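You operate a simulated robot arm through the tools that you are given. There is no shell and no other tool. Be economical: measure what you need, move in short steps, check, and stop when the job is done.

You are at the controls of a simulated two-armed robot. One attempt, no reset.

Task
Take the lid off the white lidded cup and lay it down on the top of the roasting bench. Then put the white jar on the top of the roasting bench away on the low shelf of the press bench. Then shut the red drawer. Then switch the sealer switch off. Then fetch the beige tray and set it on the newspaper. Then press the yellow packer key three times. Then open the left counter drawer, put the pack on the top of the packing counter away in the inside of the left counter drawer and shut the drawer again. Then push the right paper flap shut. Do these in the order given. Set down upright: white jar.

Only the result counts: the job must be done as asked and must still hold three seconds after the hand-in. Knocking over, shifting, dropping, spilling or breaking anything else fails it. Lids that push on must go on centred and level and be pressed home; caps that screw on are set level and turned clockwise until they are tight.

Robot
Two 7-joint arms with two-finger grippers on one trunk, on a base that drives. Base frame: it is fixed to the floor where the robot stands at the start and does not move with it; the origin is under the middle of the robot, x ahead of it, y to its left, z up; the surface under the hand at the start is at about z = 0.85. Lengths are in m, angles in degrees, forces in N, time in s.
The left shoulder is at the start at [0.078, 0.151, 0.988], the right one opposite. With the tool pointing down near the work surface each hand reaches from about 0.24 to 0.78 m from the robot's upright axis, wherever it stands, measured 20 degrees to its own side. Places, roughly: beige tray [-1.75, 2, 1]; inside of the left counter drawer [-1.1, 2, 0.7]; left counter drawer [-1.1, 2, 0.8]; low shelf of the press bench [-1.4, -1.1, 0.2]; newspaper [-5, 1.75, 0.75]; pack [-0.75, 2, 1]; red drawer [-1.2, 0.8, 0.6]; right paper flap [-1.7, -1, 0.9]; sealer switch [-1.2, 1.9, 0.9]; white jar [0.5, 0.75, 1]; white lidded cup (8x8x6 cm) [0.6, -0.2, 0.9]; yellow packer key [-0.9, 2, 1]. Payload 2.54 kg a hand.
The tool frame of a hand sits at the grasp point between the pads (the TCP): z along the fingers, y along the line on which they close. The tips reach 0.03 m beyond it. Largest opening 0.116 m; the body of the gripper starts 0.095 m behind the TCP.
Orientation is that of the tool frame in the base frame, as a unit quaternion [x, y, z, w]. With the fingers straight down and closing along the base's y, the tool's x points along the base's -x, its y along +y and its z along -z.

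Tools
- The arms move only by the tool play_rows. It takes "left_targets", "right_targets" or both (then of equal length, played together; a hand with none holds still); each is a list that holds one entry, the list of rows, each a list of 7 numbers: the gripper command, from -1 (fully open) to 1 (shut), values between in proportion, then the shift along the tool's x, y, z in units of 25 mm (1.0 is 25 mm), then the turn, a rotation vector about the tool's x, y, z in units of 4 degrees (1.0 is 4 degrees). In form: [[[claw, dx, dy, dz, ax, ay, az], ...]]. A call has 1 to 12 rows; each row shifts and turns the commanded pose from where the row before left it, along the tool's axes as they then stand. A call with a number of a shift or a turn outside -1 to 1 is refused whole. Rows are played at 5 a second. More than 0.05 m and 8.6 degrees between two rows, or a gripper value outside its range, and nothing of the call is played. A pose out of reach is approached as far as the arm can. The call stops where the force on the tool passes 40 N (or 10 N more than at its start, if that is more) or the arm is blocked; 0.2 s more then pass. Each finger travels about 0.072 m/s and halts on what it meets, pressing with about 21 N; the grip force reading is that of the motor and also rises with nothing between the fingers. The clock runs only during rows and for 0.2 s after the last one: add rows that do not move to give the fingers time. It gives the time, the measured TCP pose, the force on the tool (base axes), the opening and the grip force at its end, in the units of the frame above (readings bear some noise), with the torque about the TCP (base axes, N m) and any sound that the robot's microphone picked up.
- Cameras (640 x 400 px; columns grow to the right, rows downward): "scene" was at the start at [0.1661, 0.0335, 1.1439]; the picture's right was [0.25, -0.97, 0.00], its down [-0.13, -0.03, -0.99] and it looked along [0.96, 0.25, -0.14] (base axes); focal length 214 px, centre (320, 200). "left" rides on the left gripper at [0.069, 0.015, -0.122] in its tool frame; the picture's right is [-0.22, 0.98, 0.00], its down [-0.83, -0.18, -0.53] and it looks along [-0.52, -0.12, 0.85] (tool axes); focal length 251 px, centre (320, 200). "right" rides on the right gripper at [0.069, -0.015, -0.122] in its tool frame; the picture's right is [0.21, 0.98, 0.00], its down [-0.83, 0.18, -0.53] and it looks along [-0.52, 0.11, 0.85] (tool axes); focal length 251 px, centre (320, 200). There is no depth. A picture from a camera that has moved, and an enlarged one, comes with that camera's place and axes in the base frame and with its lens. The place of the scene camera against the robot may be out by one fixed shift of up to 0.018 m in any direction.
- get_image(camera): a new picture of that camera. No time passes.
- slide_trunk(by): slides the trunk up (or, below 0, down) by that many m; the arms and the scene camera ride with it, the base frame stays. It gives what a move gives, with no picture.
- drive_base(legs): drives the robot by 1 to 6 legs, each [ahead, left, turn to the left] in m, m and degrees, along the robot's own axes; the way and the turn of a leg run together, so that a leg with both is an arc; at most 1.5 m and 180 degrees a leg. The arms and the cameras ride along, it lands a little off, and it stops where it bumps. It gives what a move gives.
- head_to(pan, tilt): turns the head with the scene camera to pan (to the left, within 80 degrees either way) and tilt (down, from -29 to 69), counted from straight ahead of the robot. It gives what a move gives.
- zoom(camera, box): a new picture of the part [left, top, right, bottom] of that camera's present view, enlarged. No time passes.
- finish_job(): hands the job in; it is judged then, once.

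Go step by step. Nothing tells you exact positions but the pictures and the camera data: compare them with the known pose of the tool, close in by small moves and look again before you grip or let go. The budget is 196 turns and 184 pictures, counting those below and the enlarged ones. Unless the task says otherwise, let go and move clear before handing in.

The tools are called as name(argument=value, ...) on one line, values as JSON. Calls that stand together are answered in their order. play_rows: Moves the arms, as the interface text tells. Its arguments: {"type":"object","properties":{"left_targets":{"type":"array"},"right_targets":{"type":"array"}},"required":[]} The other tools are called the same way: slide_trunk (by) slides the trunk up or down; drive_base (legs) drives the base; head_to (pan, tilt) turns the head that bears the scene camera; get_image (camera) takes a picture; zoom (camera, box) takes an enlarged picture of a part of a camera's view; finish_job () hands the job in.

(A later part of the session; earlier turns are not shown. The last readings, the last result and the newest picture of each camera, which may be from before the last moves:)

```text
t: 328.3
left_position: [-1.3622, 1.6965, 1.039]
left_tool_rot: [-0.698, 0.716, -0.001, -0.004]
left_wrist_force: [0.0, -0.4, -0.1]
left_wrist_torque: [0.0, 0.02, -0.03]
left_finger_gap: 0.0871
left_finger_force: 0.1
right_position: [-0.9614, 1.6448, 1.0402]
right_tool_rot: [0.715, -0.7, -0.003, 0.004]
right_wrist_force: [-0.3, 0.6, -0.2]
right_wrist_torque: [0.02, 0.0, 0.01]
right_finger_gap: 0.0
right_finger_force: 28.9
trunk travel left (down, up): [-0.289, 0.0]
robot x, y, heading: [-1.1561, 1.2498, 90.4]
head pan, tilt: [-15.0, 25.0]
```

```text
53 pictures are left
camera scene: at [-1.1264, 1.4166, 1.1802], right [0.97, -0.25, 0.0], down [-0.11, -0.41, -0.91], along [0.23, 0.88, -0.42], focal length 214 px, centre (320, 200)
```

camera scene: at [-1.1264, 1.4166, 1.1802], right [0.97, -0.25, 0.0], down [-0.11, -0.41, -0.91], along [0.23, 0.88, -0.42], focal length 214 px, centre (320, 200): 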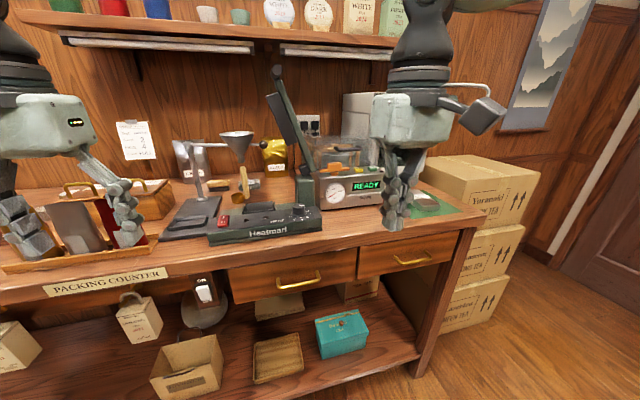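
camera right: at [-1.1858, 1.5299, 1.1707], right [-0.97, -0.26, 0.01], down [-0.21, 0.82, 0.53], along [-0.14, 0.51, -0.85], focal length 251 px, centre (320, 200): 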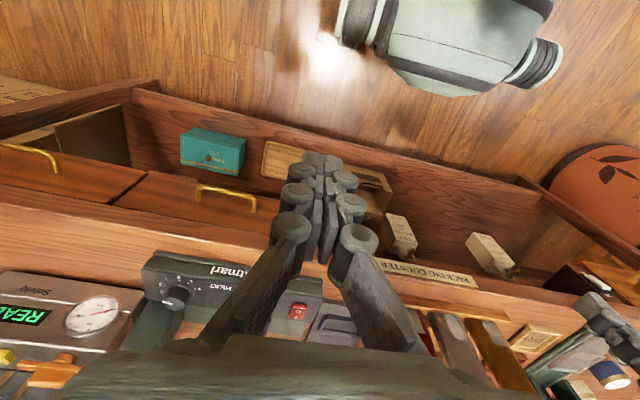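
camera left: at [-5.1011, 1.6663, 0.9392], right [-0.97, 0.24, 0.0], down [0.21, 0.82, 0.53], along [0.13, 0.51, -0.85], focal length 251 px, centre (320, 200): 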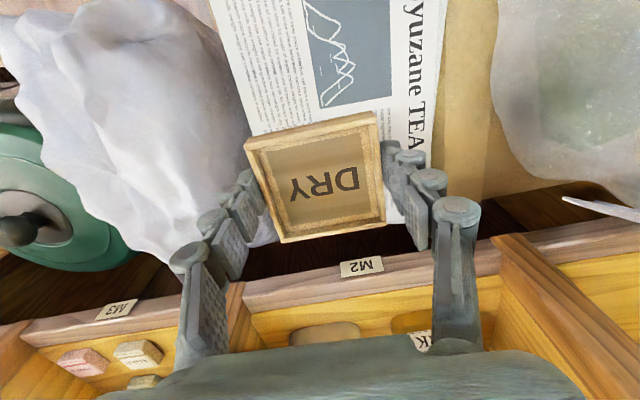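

zoom(camera="scene", box=[290, 120, 460, 240])

get_image(camera="right")

```text
3.33 times, centred on (375, 180) of scene
camera zoom: at [-1.1264, 1.4166, 1.1802], right [0.97, -0.25, 0.0], down [-0.11, -0.41, -0.91], along [0.23, 0.88, -0.42], focal length 715 px, centre (137, 267)
```

zoom: 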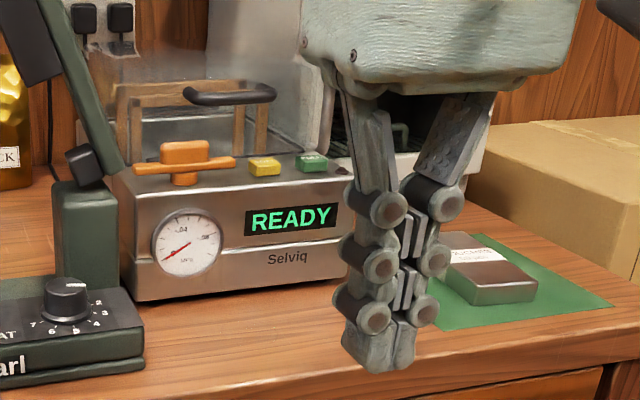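

```text
51 pictures are left
camera right: at [-0.9452, 1.5764, 1.1624], right [-0.97, -0.24, 0.01], down [-0.19, 0.82, 0.53], along [-0.13, 0.52, -0.85], focal length 251 px, centre (320, 200)
```

right: 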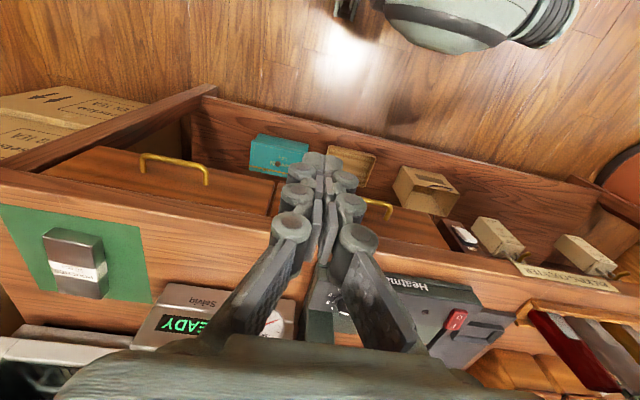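

The yellow key sits on top of the Selviq packer at roughly [-0.84, 2.03, 0.98]. I'll pull the left hand in, move the base closer, and raise the right hand to view the key.

play_rows(left_targets=[[[-0.5, 0.9, 0, 0, 0, 0, 0], [-0.5, 0.9, 0, 0, 0, 0, 0], [-0.5, 0.9, 0, 0, 0, 0, 0], [-0.5, 0.9, 0, 0, 0, 0, 0], [-0.5, 0.9, 0, 0, 0, 0, 0], [-0.5, 0.9, 0, 0, 0, 0, 0]]], right_targets=[[[1, 0, 0, -0.5, 0, 0, 0], [1, 0, 0, -0.5, 0, 0, 0], [1, 0, 0, -0.5, 0, 0, 0], [1, 0, 0, -0.5, 0, 0, 0], [1, 0, 0, 0, 0, 0, 0], [1, 0, 0, 0, 0, 0, 0]]])

drive_base(legs=[[0, -0.1, 0], [0.14, 0, 0]])

get_image(camera="right")

zoom(camera="scene", box=[270, 100, 470, 240])

```text
t: 329.7
left_position: [-1.3677, 1.5619, 1.042]
left_tool_rot: [-0.698, 0.716, -0.001, -0.003]
left_wrist_force: [0.4, 0.3, 0.6]
left_wrist_torque: [0.04, 0.02, -0.02]
left_finger_gap: 0.0871
left_finger_force: 0.0
right_position: [-0.9625, 1.6443, 1.0912]
right_tool_rot: [0.714, -0.7, -0.002, 0.003]
right_wrist_force: [-0.5, -0.4, 0.3]
right_wrist_torque: [-0.03, 0.0, 0.02]
right_finger_gap: 0.0
right_finger_force: 28.6
trunk travel left (down, up): [-0.289, 0.0]
robot x, y, heading: [-1.1568, 1.2511, 90.4]
head pan, tilt: [-15.0, 25.0]
```

```text
t: 332.2
left_position: [-1.2706, 1.7035, 1.0423]
left_tool_rot: [-0.699, 0.716, -0.001, -0.004]
left_wrist_force: [1.1, 0.4, 0.4]
left_wrist_torque: [-0.06, 0.01, -0.03]
left_finger_gap: 0.0868
left_finger_force: 0.1
right_position: [-0.8643, 1.7901, 1.0891]
right_tool_rot: [0.717, -0.698, -0.001, 0.003]
right_wrist_force: [0.6, 0.9, 0.5]
right_wrist_torque: [-0.02, 0.03, 0.01]
right_finger_gap: 0.0
right_finger_force: 28.3
trunk travel left (down, up): [-0.289, 0.0]
robot x, y, heading: [-1.058, 1.3943, 90.8]
head pan, tilt: [-15.0, 25.0]
```

```text
50 pictures are left
camera right: at [-0.8485, 1.721, 1.2119], right [-0.97, -0.24, 0.01], down [-0.2, 0.82, 0.53], along [-0.13, 0.52, -0.85], focal length 251 px, centre (320, 200)
```

right: 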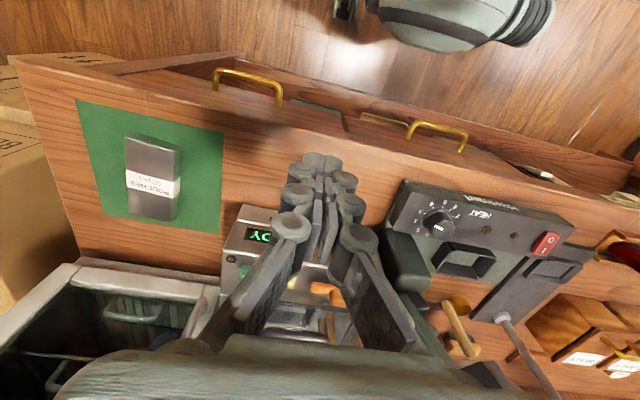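

```text
2.86 times, centred on (370, 170) of scene
camera zoom: at [-1.028, 1.5605, 1.1801], right [0.97, -0.25, 0.0], down [-0.1, -0.41, -0.91], along [0.22, 0.88, -0.42], focal length 613 px, centre (177, 286)
```

zoom: 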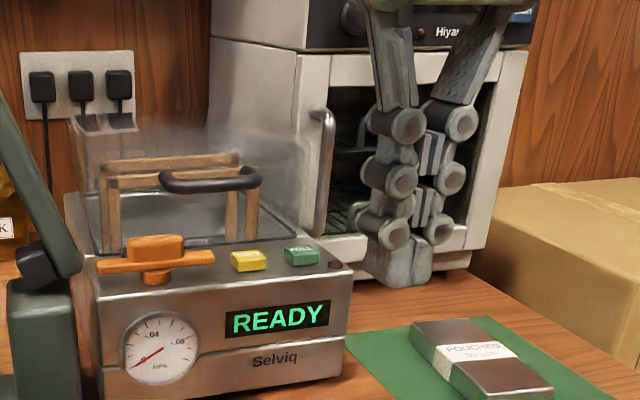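

The key comes out at [-0.877, 1.949, 1.007]. I'll position the closed right fingertips just above it and check.

play_rows(right_targets=[[[1, -0.9, 0.02, 0, 0, 0, 0], [1, -0.9, 0.02, 0, 0, 0, 0], [1, -0.9, 0.02, 0, 0, 0, 0], [1, -0.9, 0.02, 0, 0, 0, 0], [1, -0.9, 0.02, 0, 0, 0, 0], [1, -0.9, 0.02, 0.2, 0, 0, 0], [1, -0.96, 0.02, 0.6, 0, 0, 0], [1, 0, 0, 0, 0, 0, 0]]])

zoom(camera="scene", box=[300, 130, 400, 210])

zoom(camera="right", box=[240, 90, 400, 210])

```text
t: 334.0
left_position: [-1.2691, 1.7022, 1.0423]
left_tool_rot: [-0.699, 0.715, 0.0, -0.004]
left_wrist_force: [-0.1, -0.8, 0.4]
left_wrist_torque: [0.01, -0.02, -0.03]
left_finger_gap: 0.0871
left_finger_force: 0.0
right_position: [-0.8738, 1.9466, 1.0697]
right_tool_rot: [0.716, -0.698, -0.002, 0.003]
right_wrist_force: [-0.5, 0.0, -0.2]
right_wrist_torque: [0.02, 0.0, -0.01]
right_finger_gap: 0.0
right_finger_force: 28.8
trunk travel left (down, up): [-0.289, 0.0]
robot x, y, heading: [-1.061, 1.3914, 90.6]
head pan, tilt: [-15.0, 25.0]
```

```text
5.00 times, centred on (350, 170) of scene
camera zoom: at [-1.028, 1.5595, 1.1803], right [0.97, -0.25, 0.0], down [-0.1, -0.41, -0.91], along [0.22, 0.88, -0.42], focal length 1072 px, centre (170, 350)
```

zoom: 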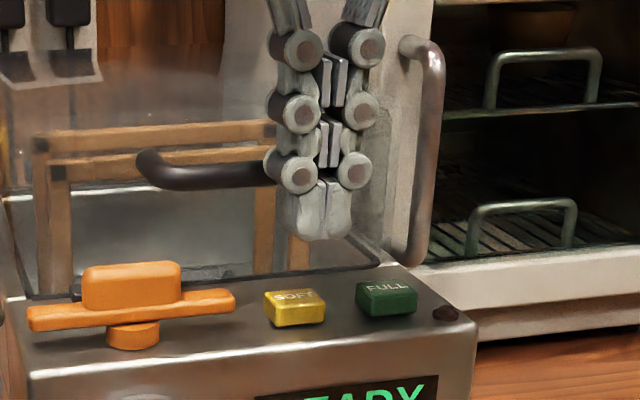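

```text
3.33 times, centred on (320, 150) of right
camera zoom: at [-0.8563, 1.8787, 1.1919], right [-0.97, -0.24, 0.01], down [-0.2, 0.82, 0.53], along [-0.13, 0.52, -0.85], focal length 838 px, centre (320, 367)
```

zoom: 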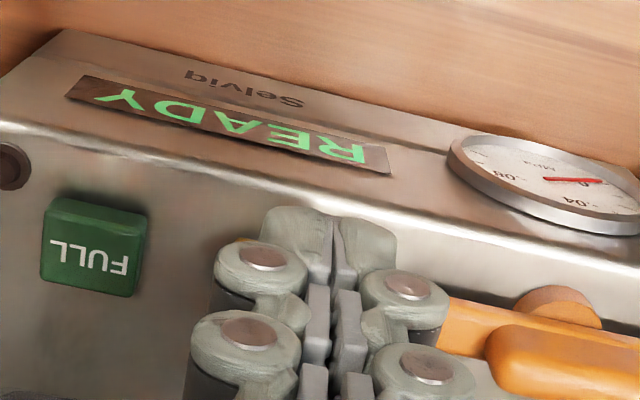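

Using the green key as a cross-check, the yellow key is at about [-0.866, 1.973, 1.00]. I'll shift the fingertips over it and lower to just above.

play_rows(right_targets=[[[1, -0.52, -0.18, 0, 0, 0, 0], [1, -0.52, -0.18, 0, 0, 0, 0], [1, 0, 0, 0.6, 0, 0, 0], [1, 0, 0, 0.4, 0, 0, 0], [1, 0, 0, 0, 0, 0, 0]]])

zoom(camera="scene", box=[320, 150, 390, 206])

```text
t: 335.2
left_position: [-1.2699, 1.7037, 1.0424]
left_tool_rot: [-0.699, 0.715, -0.001, -0.004]
left_wrist_force: [0.0, -0.1, -0.2]
left_wrist_torque: [0.01, -0.01, -0.01]
left_finger_gap: 0.087
left_finger_force: 0.1
right_position: [-0.8646, 1.9733, 1.0457]
right_tool_rot: [0.717, -0.697, -0.003, 0.004]
right_wrist_force: [0.0, 0.3, -0.2]
right_wrist_torque: [-0.03, 0.0, -0.02]
right_finger_gap: 0.0
right_finger_force: 28.9
trunk travel left (down, up): [-0.289, 0.0]
robot x, y, heading: [-1.0588, 1.3905, 90.6]
head pan, tilt: [-15.0, 25.0]
```

```text
7.14 times, centred on (355, 178) of scene
camera zoom: at [-1.028, 1.5597, 1.1803], right [0.97, -0.25, 0.0], down [-0.1, -0.41, -0.91], along [0.22, 0.88, -0.42], focal length 1532 px, centre (70, 357)
```

zoom: 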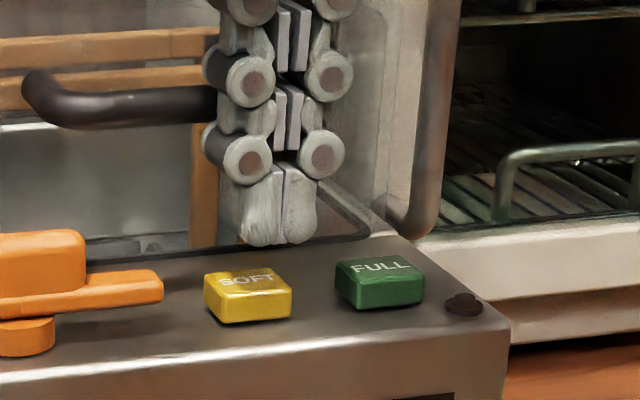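

The scene view and hand view disagree by about 1 cm. I'll step the hand sideways so the right camera sees the yellow key directly.

play_rows(right_targets=[[[1, 0, 0, -0.8, 0, 0, 0], [1, 0, -0.8, -0.4, 0, 0, 0], [1, 0, -0.8, 0, 0, 0, 0], [1, 0, -0.8, 0, 0, 0, 0], [1, 0, 0, 0, 0, 0, 0]]])

zoom(camera="right", box=[260, 70, 440, 205])

```text
t: 336.4
left_position: [-1.2704, 1.7031, 1.0421]
left_tool_rot: [-0.698, 0.716, -0.001, -0.002]
left_wrist_force: [0.7, 0.0, 0.7]
left_wrist_torque: [-0.03, 0.03, -0.03]
left_finger_gap: 0.0869
left_finger_force: 0.1
right_position: [-0.8048, 1.9757, 1.0744]
right_tool_rot: [0.717, -0.697, -0.003, 0.003]
right_wrist_force: [0.1, -0.9, 0.8]
right_wrist_torque: [0.02, 0.0, -0.02]
right_finger_gap: 0.0002
right_finger_force: 28.4
trunk travel left (down, up): [-0.289, 0.0]
robot x, y, heading: [-1.059, 1.3896, 90.6]
head pan, tilt: [-15.0, 25.0]
```

```text
2.96 times, centred on (350, 138) of right
camera zoom: at [-0.7886, 1.9063, 1.1972], right [-0.97, -0.24, 0.01], down [-0.2, 0.82, 0.53], along [-0.13, 0.52, -0.85], focal length 745 px, centre (231, 385)
```

zoom: 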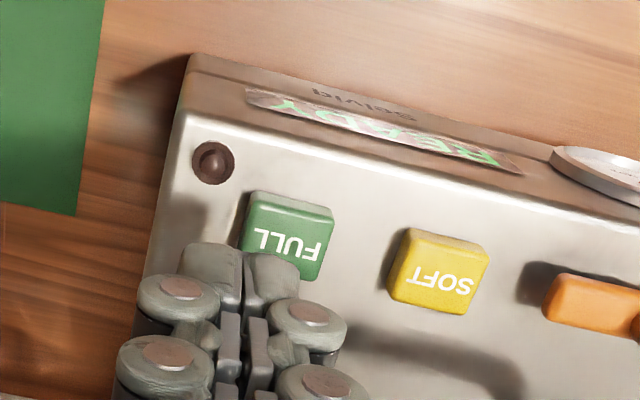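

The right camera puts the yellow "SOFT" key at [-0.867, 1.976], so my earlier alignment was good. I'll go back over it and lower in fine steps.

play_rows(right_targets=[[[1, 0, 0.83, 0, 0, 0, 0], [1, 0, 0.83, 0, 0, 0, 0], [1, 0, 0.83, 0, 0, 0, 0], [1, 0, 0, 0.8, 0, 0, 0], [1, 0, 0, 0.55, 0, 0, 0], [1, 0, 0, 0, 0, 0, 0]]])

play_rows(right_targets=[[[1, 0, 0, 0.1, 0, 0, 0], [1, 0, 0, 0.1, 0, 0, 0], [1, 0, 0, 0, 0, 0, 0]]])

```text
t: 337.8
left_position: [-1.2698, 1.7034, 1.0424]
left_tool_rot: [-0.699, 0.715, -0.001, -0.003]
left_wrist_force: [0.1, 0.0, 0.4]
left_wrist_torque: [-0.01, 0.0, -0.03]
left_finger_gap: 0.0869
left_finger_force: 0.0
right_position: [-0.868, 1.974, 1.0419]
right_tool_rot: [0.716, -0.698, -0.003, 0.004]
right_wrist_force: [0.2, 0.2, -0.3]
right_wrist_torque: [0.01, 0.02, -0.01]
right_finger_gap: 0.0001
right_finger_force: 28.6
trunk travel left (down, up): [-0.289, 0.0]
robot x, y, heading: [-1.0574, 1.392, 90.4]
head pan, tilt: [-15.0, 25.0]
```

```text
t: 338.6
left_position: [-1.2692, 1.7041, 1.0417]
left_tool_rot: [-0.699, 0.715, -0.001, -0.003]
left_wrist_force: [-0.4, -0.4, -0.4]
left_wrist_torque: [-0.01, 0.03, 0.0]
left_finger_gap: 0.0868
left_finger_force: 0.0
right_position: [-0.8679, 1.9733, 1.0354]
right_tool_rot: [0.716, -0.698, -0.002, 0.004]
right_wrist_force: [0.8, 0.4, 0.0]
right_wrist_torque: [0.01, 0.0, -0.02]
right_finger_gap: 0.0003
right_finger_force: 28.1
trunk travel left (down, up): [-0.289, 0.0]
robot x, y, heading: [-1.0575, 1.3926, 90.7]
head pan, tilt: [-15.0, 25.0]
```

play_rows(right_targets=[[[1, 0, 0, 0.08, 0, 0, 0], [1, 0, 0, 0, 0, 0, 0]]])

play_rows(right_targets=[[[1, 0, 0, 0.08, 0, 0, 0], [1, 0, 0, 0, 0, 0, 0]]])

zoom(camera="scene", box=[310, 140, 400, 210])

```text
t: 339.2
left_position: [-1.2698, 1.7038, 1.0428]
left_tool_rot: [-0.699, 0.715, 0.0, -0.003]
left_wrist_force: [0.1, 1.0, 0.2]
left_wrist_torque: [-0.01, 0.04, 0.01]
left_finger_gap: 0.0871
left_finger_force: 0.1
right_position: [-0.869, 1.9728, 1.0331]
right_tool_rot: [0.716, -0.698, -0.002, 0.004]
right_wrist_force: [-0.9, 0.2, -0.1]
right_wrist_torque: [0.0, 0.05, 0.0]
right_finger_gap: 0.0
right_finger_force: 28.8
trunk travel left (down, up): [-0.289, 0.0]
robot x, y, heading: [-1.0601, 1.3915, 90.5]
head pan, tilt: [-15.0, 25.0]
```

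```text
t: 339.8
left_position: [-1.2687, 1.7032, 1.0427]
left_tool_rot: [-0.699, 0.715, 0.0, -0.003]
left_wrist_force: [-0.2, 0.2, -0.3]
left_wrist_torque: [0.0, -0.01, 0.01]
left_finger_gap: 0.0868
left_finger_force: 0.2
right_position: [-0.8676, 1.9741, 1.0319]
right_tool_rot: [0.717, -0.697, -0.002, 0.004]
right_wrist_force: [0.1, -0.5, -1.3]
right_wrist_torque: [-0.02, -0.01, 0.02]
right_finger_gap: 0.0
right_finger_force: 27.9
trunk travel left (down, up): [-0.289, 0.0]
robot x, y, heading: [-1.0598, 1.3924, 91.0]
head pan, tilt: [-15.0, 25.0]
```

```text
5.71 times, centred on (355, 175) of scene
camera zoom: at [-1.028, 1.5598, 1.1803], right [0.97, -0.25, 0.0], down [-0.1, -0.41, -0.91], along [0.22, 0.88, -0.42], focal length 1226 px, centre (120, 343)
```

zoom: 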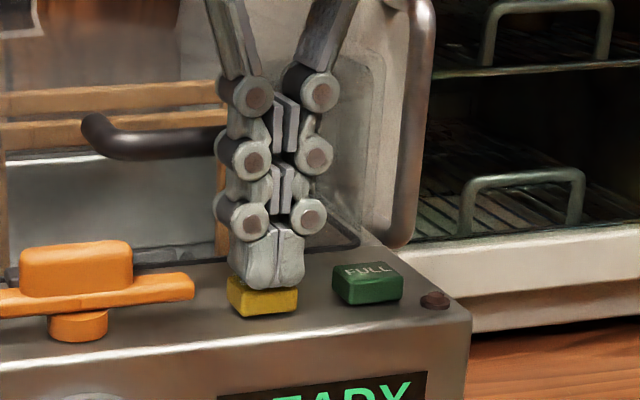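

The tip is squarely above the key. I'll press in small steps and watch the force.

play_rows(right_targets=[[[1, 0, 0, 0.1, 0, 0, 0], [1, 0, 0, 0, 0, 0, 0]]])

play_rows(right_targets=[[[1, 0, 0, 0.08, 0, 0, 0], [1, 0, 0, 0, 0, 0, 0]]])

```text
t: 340.4
left_position: [-1.2701, 1.7039, 1.0407]
left_tool_rot: [-0.699, 0.715, 0.0, -0.003]
left_wrist_force: [0.1, 0.3, -0.2]
left_wrist_torque: [0.01, 0.02, -0.03]
left_finger_gap: 0.0869
left_finger_force: 0.0
right_position: [-0.8683, 1.9735, 1.0289]
right_tool_rot: [0.716, -0.698, -0.002, 0.003]
right_wrist_force: [-0.1, -0.1, -0.6]
right_wrist_torque: [-0.01, 0.05, -0.02]
right_finger_gap: 0.0
right_finger_force: 28.7
trunk travel left (down, up): [-0.289, 0.0]
robot x, y, heading: [-1.059, 1.3935, 90.9]
head pan, tilt: [-15.0, 25.0]
```

```text
t: 341.0
left_position: [-1.2693, 1.7035, 1.0427]
left_tool_rot: [-0.699, 0.715, 0.0, -0.003]
left_wrist_force: [-0.6, 0.3, 0.2]
left_wrist_torque: [0.01, 0.03, 0.04]
left_finger_gap: 0.0872
left_finger_force: 0.1
right_position: [-0.8671, 1.9742, 1.0276]
right_tool_rot: [0.716, -0.698, -0.002, 0.003]
right_wrist_force: [-0.1, -0.8, 0.4]
right_wrist_torque: [0.07, 0.02, -0.01]
right_finger_gap: 0.006
right_finger_force: 28.8
trunk travel left (down, up): [-0.289, 0.0]
robot x, y, heading: [-1.0588, 1.3932, 90.5]
head pan, tilt: [-15.0, 25.0]
```

play_rows(right_targets=[[[1, 0, 0, 0.08, 0, 0, 0], [1, 0, 0, 0, 0, 0, 0]]])

play_rows(right_targets=[[[1, 0, 0, 0.06, 0, 0, 0], [1, 0, 0, 0, 0, 0, 0]]])

zoom(camera="scene", box=[310, 150, 410, 225])

```text
t: 341.6
left_position: [-1.27, 1.7034, 1.0431]
left_tool_rot: [-0.699, 0.715, -0.001, -0.004]
left_wrist_force: [-0.1, 0.5, -0.3]
left_wrist_torque: [-0.05, 0.04, 0.0]
left_finger_gap: 0.0868
left_finger_force: 0.0
right_position: [-0.8667, 1.9726, 1.026]
right_tool_rot: [0.716, -0.698, -0.002, 0.003]
right_wrist_force: [0.2, 0.3, 2.2]
right_wrist_torque: [0.03, 0.01, -0.03]
right_finger_gap: 0.0059
right_finger_force: 28.7
trunk travel left (down, up): [-0.289, 0.0]
robot x, y, heading: [-1.0554, 1.3946, 90.6]
head pan, tilt: [-15.0, 25.0]
heard: click
```

```text
t: 342.2
left_position: [-1.2705, 1.7031, 1.0424]
left_tool_rot: [-0.699, 0.715, 0.0, -0.002]
left_wrist_force: [-0.7, -0.4, 0.0]
left_wrist_torque: [0.0, 0.04, 0.01]
left_finger_gap: 0.0868
left_finger_force: 0.0
right_position: [-0.8674, 1.9739, 1.0242]
right_tool_rot: [0.716, -0.698, -0.003, 0.004]
right_wrist_force: [-1.4, 0.8, 1.9]
right_wrist_torque: [0.02, 0.06, -0.02]
right_finger_gap: 0.006
right_finger_force: 28.2
trunk travel left (down, up): [-0.289, 0.0]
robot x, y, heading: [-1.0575, 1.3906, 90.7]
head pan, tilt: [-15.0, 25.0]
```

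```text
5.33 times, centred on (360, 188) of scene
camera zoom: at [-1.0282, 1.5597, 1.1803], right [0.97, -0.25, 0.0], down [-0.1, -0.41, -0.91], along [0.22, 0.88, -0.42], focal length 1144 px, centre (107, 267)
```

zoom: 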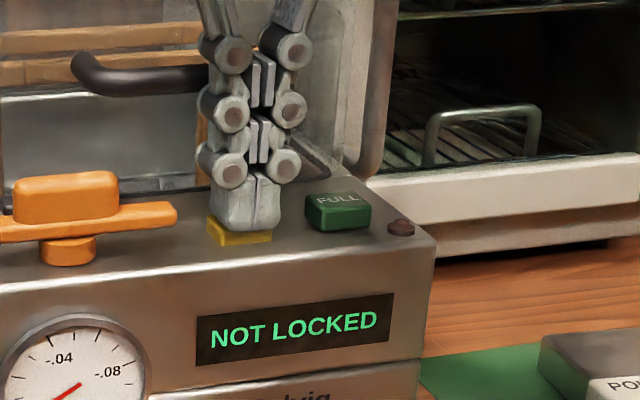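

A click was heard and the display reacted: that is press one. I'll release fully, then press twice more, listening each time.

play_rows(right_targets=[[[1, 0, 0, -0.3, 0, 0, 0], [1, 0, 0, -0.2, 0, 0, 0], [1, 0, 0, 0, 0, 0, 0], [1, 0, 0, 0, 0, 0, 0]]])

play_rows(right_targets=[[[1, 0, 0, 0.2, 0, 0, 0], [1, 0, 0, 0.2, 0, 0, 0], [1, 0, 0, 0.1, 0, 0, 0], [1, 0, 0, 0, 0, 0, 0], [1, 0, 0, 0, 0, 0, 0]]])

zoom(camera="scene", box=[310, 150, 410, 225])

```text
t: 343.2
left_position: [-1.2694, 1.7039, 1.0419]
left_tool_rot: [-0.699, 0.715, 0.001, -0.003]
left_wrist_force: [0.0, -0.5, -0.3]
left_wrist_torque: [-0.01, 0.0, 0.0]
left_finger_gap: 0.0872
left_finger_force: 0.0
right_position: [-0.8668, 1.9741, 1.0376]
right_tool_rot: [0.716, -0.698, -0.001, 0.003]
right_wrist_force: [-0.4, 0.8, -0.3]
right_wrist_torque: [0.03, -0.01, -0.02]
right_finger_gap: 0.0
right_finger_force: 28.2
trunk travel left (down, up): [-0.289, 0.0]
robot x, y, heading: [-1.0558, 1.392, 90.6]
head pan, tilt: [-15.0, 25.0]
```

```text
t: 344.4
left_position: [-1.2701, 1.704, 1.0424]
left_tool_rot: [-0.699, 0.715, -0.001, -0.003]
left_wrist_force: [0.0, -0.5, -0.4]
left_wrist_torque: [0.01, 0.01, 0.02]
left_finger_gap: 0.087
left_finger_force: 0.0
right_position: [-0.8678, 1.9731, 1.0251]
right_tool_rot: [0.717, -0.697, -0.002, 0.003]
right_wrist_force: [0.0, 0.0, 2.4]
right_wrist_torque: [-0.03, -0.03, 0.0]
right_finger_gap: 0.0059
right_finger_force: 28.4
trunk travel left (down, up): [-0.289, 0.0]
robot x, y, heading: [-1.0555, 1.3884, 90.7]
head pan, tilt: [-15.0, 25.0]
heard: click
```

```text
5.33 times, centred on (360, 188) of scene
camera zoom: at [-1.028, 1.5596, 1.1803], right [0.97, -0.25, 0.0], down [-0.1, -0.41, -0.91], along [0.22, 0.88, -0.42], focal length 1144 px, centre (107, 267)
```

zoom: 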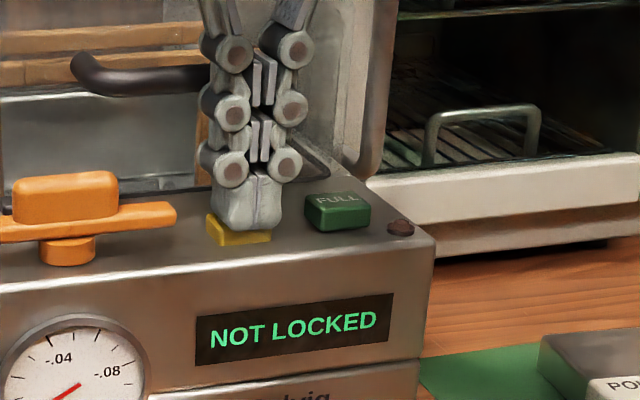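

Second click heard. Release, press a third time, then rise clear.

play_rows(right_targets=[[[1, 0, 0, -0.3, 0, 0, 0], [1, 0, 0, -0.2, 0, 0, 0], [1, 0, 0, 0, 0, 0, 0], [1, 0, 0, 0, 0, 0, 0]]])

play_rows(right_targets=[[[1, 0, 0, 0.2, 0, 0, 0], [1, 0, 0, 0.2, 0, 0, 0], [1, 0, 0, 0.1, 0, 0, 0], [1, 0, 0, 0, 0, 0, 0], [1, 0, 0, 0, 0, 0, 0]]])

play_rows(right_targets=[[[1, 0, 0, -0.4, 0, 0, 0], [1, 0, 0, -0.6, 0, 0, 0], [1, 0, 0, -0.8, 0, 0, 0], [1, 0.9, 0, 0, 0, 0, 0], [1, 0.9, 0, 0, 0, 0, 0], [1, 0.9, 0, 0, 0, 0, 0], [1, 0.9, 0, 0, 0, 0, 0], [1, 0.9, 0, 0, 0, 0, 0], [1, 0.9, 0, 0, 0, 0, 0], [1, 0.9, 0, 0, 0, 0, 0], [1, 0.9, 0, 0, 0, 0, 0], [1, 0.9, 0, 0, 0, 0, 0]]])

```text
t: 345.4
left_position: [-1.2698, 1.7031, 1.0428]
left_tool_rot: [-0.699, 0.715, 0.0, -0.003]
left_wrist_force: [0.4, 0.1, 0.7]
left_wrist_torque: [-0.02, -0.02, 0.0]
left_finger_gap: 0.0869
left_finger_force: 0.0
right_position: [-0.8676, 1.9732, 1.0376]
right_tool_rot: [0.716, -0.698, -0.002, 0.004]
right_wrist_force: [0.0, -0.4, -0.6]
right_wrist_torque: [-0.01, -0.01, 0.02]
right_finger_gap: 0.0
right_finger_force: 29.1
trunk travel left (down, up): [-0.289, 0.0]
robot x, y, heading: [-1.0614, 1.3929, 90.7]
head pan, tilt: [-15.0, 25.0]
```

```text
t: 346.6
left_position: [-1.2697, 1.7032, 1.0411]
left_tool_rot: [-0.699, 0.715, -0.001, -0.003]
left_wrist_force: [0.4, -0.2, 0.0]
left_wrist_torque: [-0.01, -0.02, 0.02]
left_finger_gap: 0.0869
left_finger_force: 0.0
right_position: [-0.8684, 1.9728, 1.0235]
right_tool_rot: [0.716, -0.698, -0.002, 0.003]
right_wrist_force: [0.4, 0.5, 2.2]
right_wrist_torque: [-0.01, -0.02, -0.02]
right_finger_gap: 0.0058
right_finger_force: 28.3
trunk travel left (down, up): [-0.289, 0.0]
robot x, y, heading: [-1.0583, 1.3916, 90.9]
head pan, tilt: [-15.0, 25.0]
heard: click
```

```text
t: 349.2
left_position: [-1.2695, 1.7022, 1.0439]
left_tool_rot: [-0.699, 0.715, 0.0, -0.004]
left_wrist_force: [-1.5, 0.1, -0.1]
left_wrist_torque: [0.0, -0.02, 0.03]
left_finger_gap: 0.0868
left_finger_force: 0.0
right_position: [-0.862, 1.7702, 1.0688]
right_tool_rot: [0.717, -0.697, -0.002, 0.003]
right_wrist_force: [0.1, -0.8, 0.8]
right_wrist_torque: [0.02, -0.01, -0.01]
right_finger_gap: 0.0
right_finger_force: 28.7
trunk travel left (down, up): [-0.289, 0.0]
robot x, y, heading: [-1.0567, 1.3921, 90.9]
head pan, tilt: [-15.0, 25.0]
```

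Three clicks, so the key is done. The pack is at about [-0.664, 1.932] and the left drawer's handle at about [-1.08, 1.795, 0.79]. There won't be room to reach the pack once the drawer is out, so I'll pick the pack up first with the right hand.

drive_base(legs=[[0, -0.19, 0]])

play_rows(right_targets=[[[-0.3, -0.5, 0, -0.3, 0, 0, 0], [-0.8, -0.5, 0, 0, 0, 0, 0], [-1, -0.5, 0, 0, 0, 0, 0], [-1, 0, 0, 0, 0, 0, 0]]])

get_image(camera="right")

```text
t: 351.7
left_position: [-1.0798, 1.7065, 1.0425]
left_tool_rot: [-0.7, 0.714, 0.0, -0.003]
left_wrist_force: [0.9, 0.0, 0.2]
left_wrist_torque: [-0.01, 0.02, -0.05]
left_finger_gap: 0.087
left_finger_force: 0.1
right_position: [-0.673, 1.7738, 1.0686]
right_tool_rot: [0.717, -0.697, -0.003, 0.004]
right_wrist_force: [-0.5, 0.6, 0.1]
right_wrist_torque: [0.01, 0.03, 0.01]
right_finger_gap: 0.0003
right_finger_force: 28.3
trunk travel left (down, up): [-0.289, 0.0]
robot x, y, heading: [-0.8676, 1.3947, 91.0]
head pan, tilt: [-15.0, 25.0]
```

```text
t: 352.7
left_position: [-1.0805, 1.705, 1.043]
left_tool_rot: [-0.7, 0.714, 0.0, -0.004]
left_wrist_force: [0.2, -1.1, 0.7]
left_wrist_torque: [0.0, 0.02, -0.02]
left_finger_gap: 0.087
left_finger_force: 0.0
right_position: [-0.6754, 1.8131, 1.0754]
right_tool_rot: [0.716, -0.698, -0.001, 0.003]
right_wrist_force: [0.0, -0.9, -0.1]
right_wrist_torque: [-0.01, -0.01, 0.0]
right_finger_gap: 0.1154
right_finger_force: 0.1
trunk travel left (down, up): [-0.289, 0.0]
robot x, y, heading: [-0.8704, 1.3935, 90.9]
head pan, tilt: [-15.0, 25.0]
```

```text
41 pictures are left
camera right: at [-0.6584, 1.7449, 1.1974], right [-0.97, -0.24, 0.01], down [-0.2, 0.82, 0.53], along [-0.14, 0.52, -0.85], focal length 251 px, centre (320, 200)
```

right: 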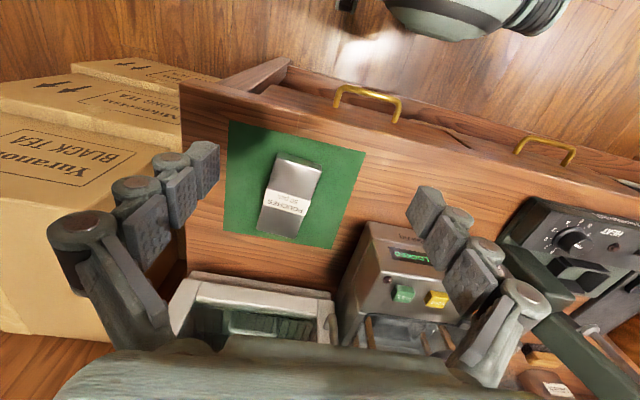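

The pack's centre is [-0.663, 1.930], top z≈0.90, about 6 cm wide. I'll align, turn a few degrees, and come down around it.

play_rows(right_targets=[[[-0.55, -0.93, -0.12, 0, 0, 0, 0.6], [-0.55, -0.93, -0.12, 0, 0, 0, 0.6], [-0.55, -0.93, -0.12, 0, 0, 0, 0], [-0.55, -0.93, -0.12, 0, 0, 0, 0], [-0.55, -0.93, -0.12, 0, 0, 0, 0], [-0.55, 0, 0, 0.9, 0, 0, 0], [-0.55, 0, 0, 0.9, 0, 0, 0], [-0.55, 0, 0, 0.9, 0, 0, 0], [-0.55, 0, 0, 0.9, 0, 0, 0], [-0.55, 0, 0, 0.9, 0, 0, 0], [-0.55, 0, 0, 0.9, 0, 0, 0], [-0.55, 0, 0, 0, 0, 0, 0]]])

get_image(camera="right")

```text
t: 355.3
left_position: [-1.0814, 1.7052, 1.0431]
left_tool_rot: [-0.7, 0.714, -0.002, -0.003]
left_wrist_force: [-0.2, -0.5, 0.1]
left_wrist_torque: [0.01, -0.01, -0.01]
left_finger_gap: 0.0869
left_finger_force: 0.1
right_position: [-0.6584, 1.9259, 0.9417]
right_tool_rot: [-0.687, 0.727, 0.003, -0.003]
right_wrist_force: [-0.4, -0.6, -0.4]
right_wrist_torque: [0.02, -0.01, 0.05]
right_finger_gap: 0.0899
right_finger_force: 0.1
trunk travel left (down, up): [-0.289, 0.0]
robot x, y, heading: [-0.8713, 1.3937, 90.9]
head pan, tilt: [-15.0, 25.0]
```

```text
40 pictures are left
camera right: at [-0.6469, 1.8564, 1.0626], right [-0.99, -0.16, 0.01], down [-0.13, 0.84, 0.53], along [-0.09, 0.53, -0.85], focal length 251 px, centre (320, 200)
```

right: 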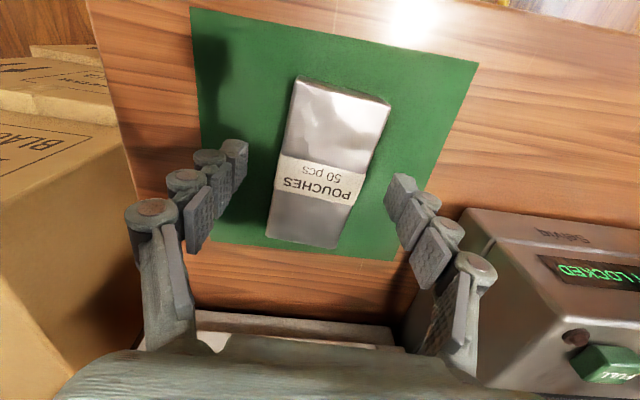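

play_rows(right_targets=[[[-0.55, 0, 0.15, 0.5, 0, 0, 0], [-0.55, 0, 0, 0.5, 0, 0, 0], [-0.55, 0, 0, 0.25, 0, 0, 0], [-0.2, 0, 0, 0, 0, 0, 0], [0.1, 0, 0, 0, 0, 0, 0], [0.4, 0, 0, 0, 0, 0, 0], [1, 0, 0, 0, 0, 0, 0], [1, 0, 0, 0, 0, 0, 0]]])

```text
t: 357.1
left_position: [-1.0815, 1.7048, 1.0421]
left_tool_rot: [-0.7, 0.714, -0.001, -0.003]
left_wrist_force: [-0.3, -0.1, 0.8]
left_wrist_torque: [0.02, 0.02, 0.0]
left_finger_gap: 0.0869
left_finger_force: 0.0
right_position: [-0.6622, 1.9267, 0.9101]
right_tool_rot: [-0.687, 0.726, 0.002, -0.004]
right_wrist_force: [0.3, 0.0, -0.3]
right_wrist_torque: [0.08, -0.13, -0.03]
right_finger_gap: 0.0622
right_finger_force: 20.6
trunk travel left (down, up): [-0.289, 0.0]
robot x, y, heading: [-0.8685, 1.3975, 90.8]
head pan, tilt: [-15.0, 25.0]
```

The pack is gripped at 62 mm. I'll lift it and draw it back, then move the base back to make room for the drawer.

play_rows(right_targets=[[[1, 0, 0, -0.4, 0, 0, 0], [1, 0, 0, -0.9, 0, 0, 0], [1, 0, 0, -0.9, 0, 0, 0], [1, 0, 0, -0.9, 0, 0, 0], [1, 0, 0, -0.9, 0, 0, 0], [1, 0.9, 0, -0.5, 0, 0, 0], [1, 0.9, 0, 0, 0, 0, 0], [1, 0.9, 0, 0, 0, 0, 0], [1, 0.9, 0, 0, 0, 0, 0], [1, 0.9, 0, 0, 0, 0, 0], [1, 0.9, 0, 0, 0, 0, 0], [1, 0.9, 0, 0, 0, 0, 0]]])

drive_base(legs=[[-0.2, 0, 0]])

head_to(pan=15, tilt=35)

get_image(camera="scene")

get_image(camera="left")

```text
t: 359.7
left_position: [-1.0807, 1.7044, 1.0415]
left_tool_rot: [-0.699, 0.715, -0.001, -0.003]
left_wrist_force: [-0.9, -0.6, 0.3]
left_wrist_torque: [0.0, 0.0, -0.01]
left_finger_gap: 0.0872
left_finger_force: 0.0
right_position: [-0.6687, 1.7683, 1.0224]
right_tool_rot: [-0.687, 0.727, 0.002, -0.003]
right_wrist_force: [0.4, 0.2, -1.4]
right_wrist_torque: [-0.04, 0.02, 0.01]
right_finger_gap: 0.062
right_finger_force: 20.9
trunk travel left (down, up): [-0.289, 0.0]
robot x, y, heading: [-0.8695, 1.397, 90.7]
head pan, tilt: [-15.0, 25.0]
```

```text
t: 361.3
left_position: [-1.0772, 1.5083, 1.043]
left_tool_rot: [-0.697, 0.717, -0.001, -0.004]
left_wrist_force: [-0.4, -0.4, -0.3]
left_wrist_torque: [0.05, 0.0, -0.02]
left_finger_gap: 0.0872
left_finger_force: 0.0
right_position: [-0.6637, 1.5678, 1.0216]
right_tool_rot: [-0.684, 0.729, 0.002, -0.002]
right_wrist_force: [0.1, 0.0, -0.6]
right_wrist_torque: [0.03, 0.04, 0.01]
right_finger_gap: 0.0617
right_finger_force: 21.5
trunk travel left (down, up): [-0.289, 0.0]
robot x, y, heading: [-0.8677, 1.1943, 90.6]
head pan, tilt: [-15.0, 25.0]
```

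```text
t: 362.2
left_position: [-1.0774, 1.5064, 1.0428]
left_tool_rot: [-0.697, 0.717, -0.001, -0.004]
left_wrist_force: [-0.7, -0.1, -1.0]
left_wrist_torque: [0.0, 0.02, 0.0]
left_finger_gap: 0.087
left_finger_force: 0.1
right_position: [-0.6639, 1.568, 1.0226]
right_tool_rot: [-0.684, 0.73, 0.001, -0.003]
right_wrist_force: [0.1, -1.1, -2.1]
right_wrist_torque: [-0.04, 0.01, -0.04]
right_finger_gap: 0.0616
right_finger_force: 20.8
trunk travel left (down, up): [-0.289, 0.0]
robot x, y, heading: [-0.8673, 1.1951, 90.2]
head pan, tilt: [15.0, 35.0]
```

```text
39 pictures are left
camera scene: at [-0.8822, 1.3582, 1.1645], right [0.96, 0.26, 0.0], down [0.15, -0.55, -0.82], along [-0.22, 0.79, -0.57], focal length 214 px, centre (320, 200)
```

scene: 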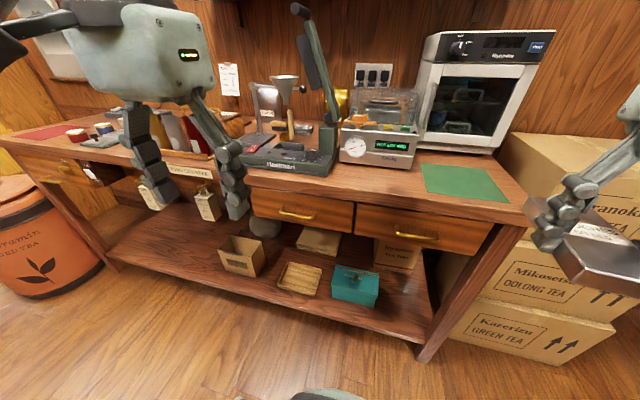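

```text
38 pictures are left
camera left: at [-1.0933, 1.4392, 1.1628], right [-0.97, 0.24, 0.0], down [0.21, 0.82, 0.53], along [0.13, 0.51, -0.85], focal length 251 px, centre (320, 200)
```

left: 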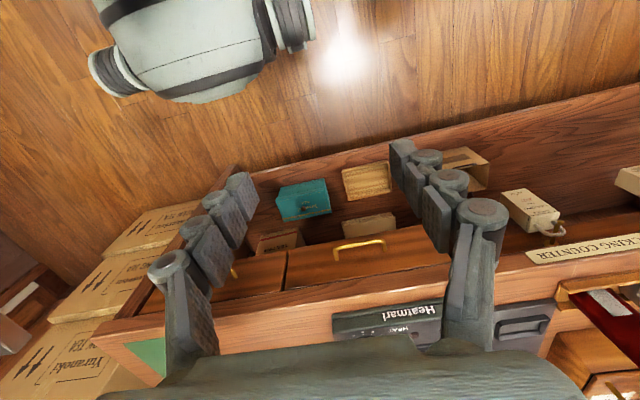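

The handle bar is at about [-1.081, 1.80, 0.776]. I'll turn the left hand to point forward with its fingers closing vertically so it can grip the bar from the front.

play_rows(left_targets=[[[-0.5, -1, 0, 0, 0, 0, 0], [-0.5, -1, 0, 0, 0, 0, 0], [-0.5, -1, 0, 0, 0, 0, 0], [-0.5, -1, 0, 0, 0, 0, 0], [-0.5, -1, 0, 0, 0, 0, 0], [-0.5, 0, 0, 0, 0, -1, 0], [-0.5, 0, 0, 0, 0, -1, 0], [-0.5, 0, 0, 0, 0, -1, 0], [-0.5, 0, 0, 0, 0, -1, 0], [-0.5, 0, 0, 0, 0, -1, 0], [-0.5, 0, 0, 0, 0, -1, 0], [-0.5, 0, 0, 0, 0, -1, 0]]])

play_rows(left_targets=[[[-0.5, 0, 0, 0, 0, -1, 0], [-0.5, 0, 0, 0, 0, -1, 0], [-0.5, 0, 0, 0, 0, -1, 0], [-0.5, 0, 0, 0, 0, -1, 0], [-0.5, 0, 0, 0, 0, -1, 0], [-0.5, 0, 0, 0, 0, -1, 0], [-0.5, 0, 0, 0, 0, -1, 0], [-0.5, 0, 0, 0, 0, -1, 0], [-0.5, 0, 0, 0, 0, -1, 0], [-0.5, 0, 0, 0, 0, -1, 0], [-0.5, 0, 0, 0, 0, -1, 0], [-0.5, 0, 0, 0, 0, -1, 0]]])

slide_trunk(by=-0.2)

play_rows(left_targets=[[[-0.5, 0, 0, 0, 0, -1, 0], [-0.5, 0, 0, 0, 0, -1, 0], [-0.5, 0, 0, 0, 0, -1, 0], [-0.5, 0, 0, 0, 0, -0.5, 0], [-0.5, 0, 0, 0, 0, 0, 1], [-0.5, 0, 0, 0, 0, 0, 1], [-0.5, 0, 0, 0, 0, 0, 1], [-0.5, 0, 0, 0, 0, 0, 1], [-0.5, 0, 0, 0, 0, 0, 1], [-0.5, 0, 0, 0, 0, 0, 1], [-0.5, 0, 0, 0, 0, 0, 1], [-0.5, 0, 0, 0, 0, 0, 1]]])

```text
t: 364.8
left_position: [-1.075, 1.6323, 1.041]
left_tool_rot: [-0.676, 0.697, 0.168, 0.171]
left_wrist_force: [0.5, 0.1, 0.2]
left_wrist_torque: [-0.01, 0.02, 0.02]
left_finger_gap: 0.0871
left_finger_force: 0.0
right_position: [-0.663, 1.5659, 1.0219]
right_tool_rot: [-0.683, 0.73, 0.001, -0.004]
right_wrist_force: [0.3, -0.1, -2.1]
right_wrist_torque: [-0.02, 0.01, 0.0]
right_finger_gap: 0.0614
right_finger_force: 20.4
trunk travel left (down, up): [-0.289, 0.0]
robot x, y, heading: [-0.8672, 1.1933, 90.2]
head pan, tilt: [15.0, 35.0]
```

```text
t: 367.4
left_position: [-1.0697, 1.7253, 1.1054]
left_tool_rot: [-0.55, 0.567, 0.428, 0.439]
left_wrist_force: [-0.2, 0.0, 0.9]
left_wrist_torque: [-0.02, 0.0, 0.0]
left_finger_gap: 0.0869
left_finger_force: 0.0
left hand out of reach, approached as far as the arm can: row 5, 6, 7, 8, 9, 10, 11, 12
right_position: [-0.6638, 1.5673, 1.0216]
right_tool_rot: [-0.684, 0.729, 0.001, -0.004]
right_wrist_force: [-0.4, -0.3, -1.4]
right_wrist_torque: [-0.04, -0.01, 0.03]
right_finger_gap: 0.0617
right_finger_force: 21.5
trunk travel left (down, up): [-0.289, 0.0]
robot x, y, heading: [-0.8688, 1.1954, 90.6]
head pan, tilt: [15.0, 35.0]
```

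```text
t: 369.6
left_position: [-1.0715, 1.7264, 0.9055]
left_tool_rot: [-0.55, 0.568, 0.427, 0.438]
left_wrist_force: [-0.7, -1.0, 0.1]
left_wrist_torque: [0.01, 0.01, 0.01]
left_finger_gap: 0.087
left_finger_force: 0.1
right_position: [-0.6638, 1.5684, 0.8216]
right_tool_rot: [-0.684, 0.73, 0.001, -0.004]
right_wrist_force: [-0.4, 0.0, -1.7]
right_wrist_torque: [-0.02, 0.01, 0.0]
right_finger_gap: 0.0615
right_finger_force: 21.1
trunk travel left (down, up): [-0.089, 0.2]
robot x, y, heading: [-0.8654, 1.1943, 90.4]
head pan, tilt: [15.0, 35.0]
```

```text
t: 372.2
left_position: [-1.0644, 1.7488, 0.9159]
left_tool_rot: [-0.334, 0.626, 0.611, 0.349]
left_wrist_force: [-0.7, -1.1, 0.4]
left_wrist_torque: [0.0, 0.01, -0.01]
left_finger_gap: 0.0869
left_finger_force: 0.0
left hand out of reach, approached as far as the arm can: row 1, 2, 3, 4
right_position: [-0.6647, 1.5684, 0.8212]
right_tool_rot: [-0.683, 0.73, 0.001, -0.004]
right_wrist_force: [-0.4, 0.7, -1.8]
right_wrist_torque: [-0.05, -0.01, -0.03]
right_finger_gap: 0.0614
right_finger_force: 21.3
trunk travel left (down, up): [-0.089, 0.2]
robot x, y, heading: [-0.8684, 1.1941, 90.4]
head pan, tilt: [15.0, 35.0]
```

play_rows(left_targets=[[[-0.3, 0, 0, 0, 0, 0, 1], [-0.3, 0, 0, 0, 0, 0, 1], [-0.3, 0, 0, 0, 0, 0, 1], [-0.3, 0, 0, 0, 0, 0, 1], [-0.3, 0, 0, 0, 0, 0, 1], [-0.3, 0, 0, 0, 0, 0, 1], [-0.3, 0, 0, 0, 0, 0, 1], [-0.3, 0, 0, 0, 0, 0, 1], [-0.3, 0, 0, 0, 0, 0, 1], [-0.3, 0, 0, 0, 0, 0, 1], [-0.3, 0, 0, 0, 0, 0, 1], [-0.3, 0, 0, 0, 0, 0, 1]]])

play_rows(left_targets=[[[-0.3, 0, 0, 0, 0, 0, 1], [-0.3, 0, 0, 0, 0, 0, 1], [-0.3, 0, 0, 0, 0, 0, 0.5], [-0.3, 0, 0, 0, 0, 0, 0]]])

get_image(camera="left")

```text
t: 374.8
left_position: [-1.0635, 1.7499, 0.9154]
left_tool_rot: [-0.05, 0.708, 0.701, 0.07]
left_wrist_force: [0.0, 0.3, 0.1]
left_wrist_torque: [-0.01, -0.02, -0.02]
left_finger_gap: 0.0753
left_finger_force: 0.1
right_position: [-0.664, 1.5675, 0.8211]
right_tool_rot: [-0.684, 0.729, 0.001, -0.003]
right_wrist_force: [-0.1, -0.5, -0.6]
right_wrist_torque: [-0.01, 0.02, 0.0]
right_finger_gap: 0.0611
right_finger_force: 21.2
trunk travel left (down, up): [-0.089, 0.2]
robot x, y, heading: [-0.8678, 1.1974, 90.3]
head pan, tilt: [15.0, 35.0]
```

```text
t: 375.8
left_position: [-1.0641, 1.7497, 0.9151]
left_tool_rot: [0.011, 0.71, 0.704, 0.008]
left_wrist_force: [-0.2, -0.6, 0.3]
left_wrist_torque: [0.02, 0.0, -0.03]
left_finger_gap: 0.0756
left_finger_force: 0.0
right_position: [-0.6634, 1.5677, 0.8227]
right_tool_rot: [-0.684, 0.73, 0.001, -0.004]
right_wrist_force: [0.0, -0.7, -2.5]
right_wrist_torque: [-0.04, -0.02, -0.01]
right_finger_gap: 0.0614
right_finger_force: 20.8
trunk travel left (down, up): [-0.089, 0.2]
robot x, y, heading: [-0.8653, 1.198, 90.4]
head pan, tilt: [15.0, 35.0]
```

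```text
37 pictures are left
camera left: at [-1.1363, 1.6299, 0.931], right [0.22, 0.0, 0.98], down [0.81, -0.56, -0.18], along [0.54, 0.83, -0.12], focal length 251 px, centre (320, 200)
```

left: 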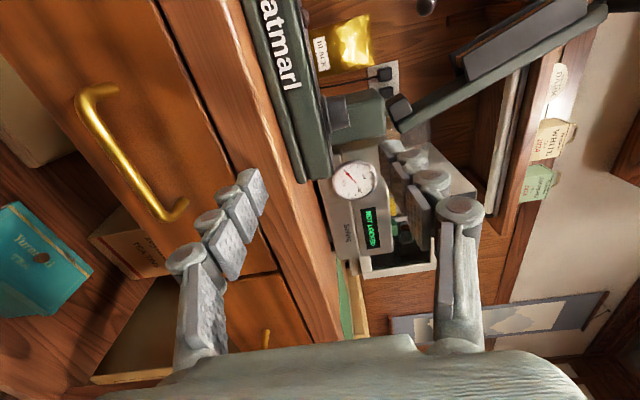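

The hand now points forward with fingers vertical, and the handle bar reads [-1.085, 1.80, 0.78]. I'll lower the hand in front of it and look.

play_rows(left_targets=[[[-0.3, 0.42, -0.9, 0, 0, 0, 0], [-0.3, 0.42, -0.9, 0, 0, 0, 0], [-0.3, 0, -0.9, 0, 0, 0, 0], [-0.3, 0, -0.9, 0, 0, 0, 0], [-0.3, 0, -0.9, 0, 0, 0, 0], [-0.3, 0, -0.9, 0, 0, 0, 0], [-0.3, 0, 0, 0, 0, 0, 0]]])

get_image(camera="left")

```text
t: 377.4
left_position: [-1.0637, 1.7503, 0.9166]
left_tool_rot: [0.01, 0.71, 0.704, 0.009]
left_wrist_force: [0.3, 0.4, 0.5]
left_wrist_torque: [-0.03, 0.01, 0.02]
left_finger_gap: 0.0752
left_finger_force: 0.0
left hand out of reach, approached as far as the arm can: row 1, 2, 3, 4, 5, 6
right_position: [-0.6643, 1.568, 0.8217]
right_tool_rot: [-0.684, 0.73, 0.0, -0.003]
right_wrist_force: [0.1, -0.6, -2.6]
right_wrist_torque: [-0.01, 0.0, 0.02]
right_finger_gap: 0.0615
right_finger_force: 20.7
trunk travel left (down, up): [-0.089, 0.2]
robot x, y, heading: [-0.866, 1.1998, 90.3]
head pan, tilt: [15.0, 35.0]
```

```text
36 pictures are left
camera left: at [-1.1364, 1.6299, 0.931], right [0.22, 0.0, 0.98], down [0.81, -0.56, -0.18], along [0.54, 0.83, -0.12], focal length 251 px, centre (320, 200)
```

left: 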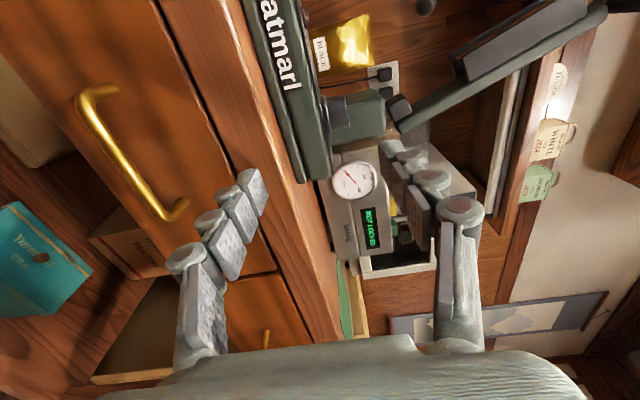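

The arm is folded too tightly to go lower here. I'll try moving slightly forward first, then lower using the trunk.

play_rows(left_targets=[[[0, 0.4, 0, 0.5, 0, 0, 0], [0, 0.4, 0, 0.5, 0, 0, 0], [0, 0, -0.5, 0, 0, 0, 0], [0, 0, -0.5, 0, 0, 0, 0], [0, 0, 0, 0, 0, 0, 0]]])

```text
t: 378.6
left_position: [-1.0727, 1.7567, 0.9182]
left_tool_rot: [0.01, 0.711, 0.703, 0.008]
left_wrist_force: [0.0, 0.5, -0.2]
left_wrist_torque: [-0.01, 0.02, 0.01]
left_finger_gap: 0.0583
left_finger_force: 0.0
left hand out of reach, approached as far as the arm can: row 1, 2, 3, 4
right_position: [-0.6627, 1.5684, 0.8218]
right_tool_rot: [-0.684, 0.73, 0.002, -0.005]
right_wrist_force: [0.0, -0.6, -1.8]
right_wrist_torque: [-0.03, 0.01, -0.03]
right_finger_gap: 0.0614
right_finger_force: 20.5
trunk travel left (down, up): [-0.089, 0.2]
robot x, y, heading: [-0.8676, 1.1914, 90.6]
head pan, tilt: [15.0, 35.0]
```

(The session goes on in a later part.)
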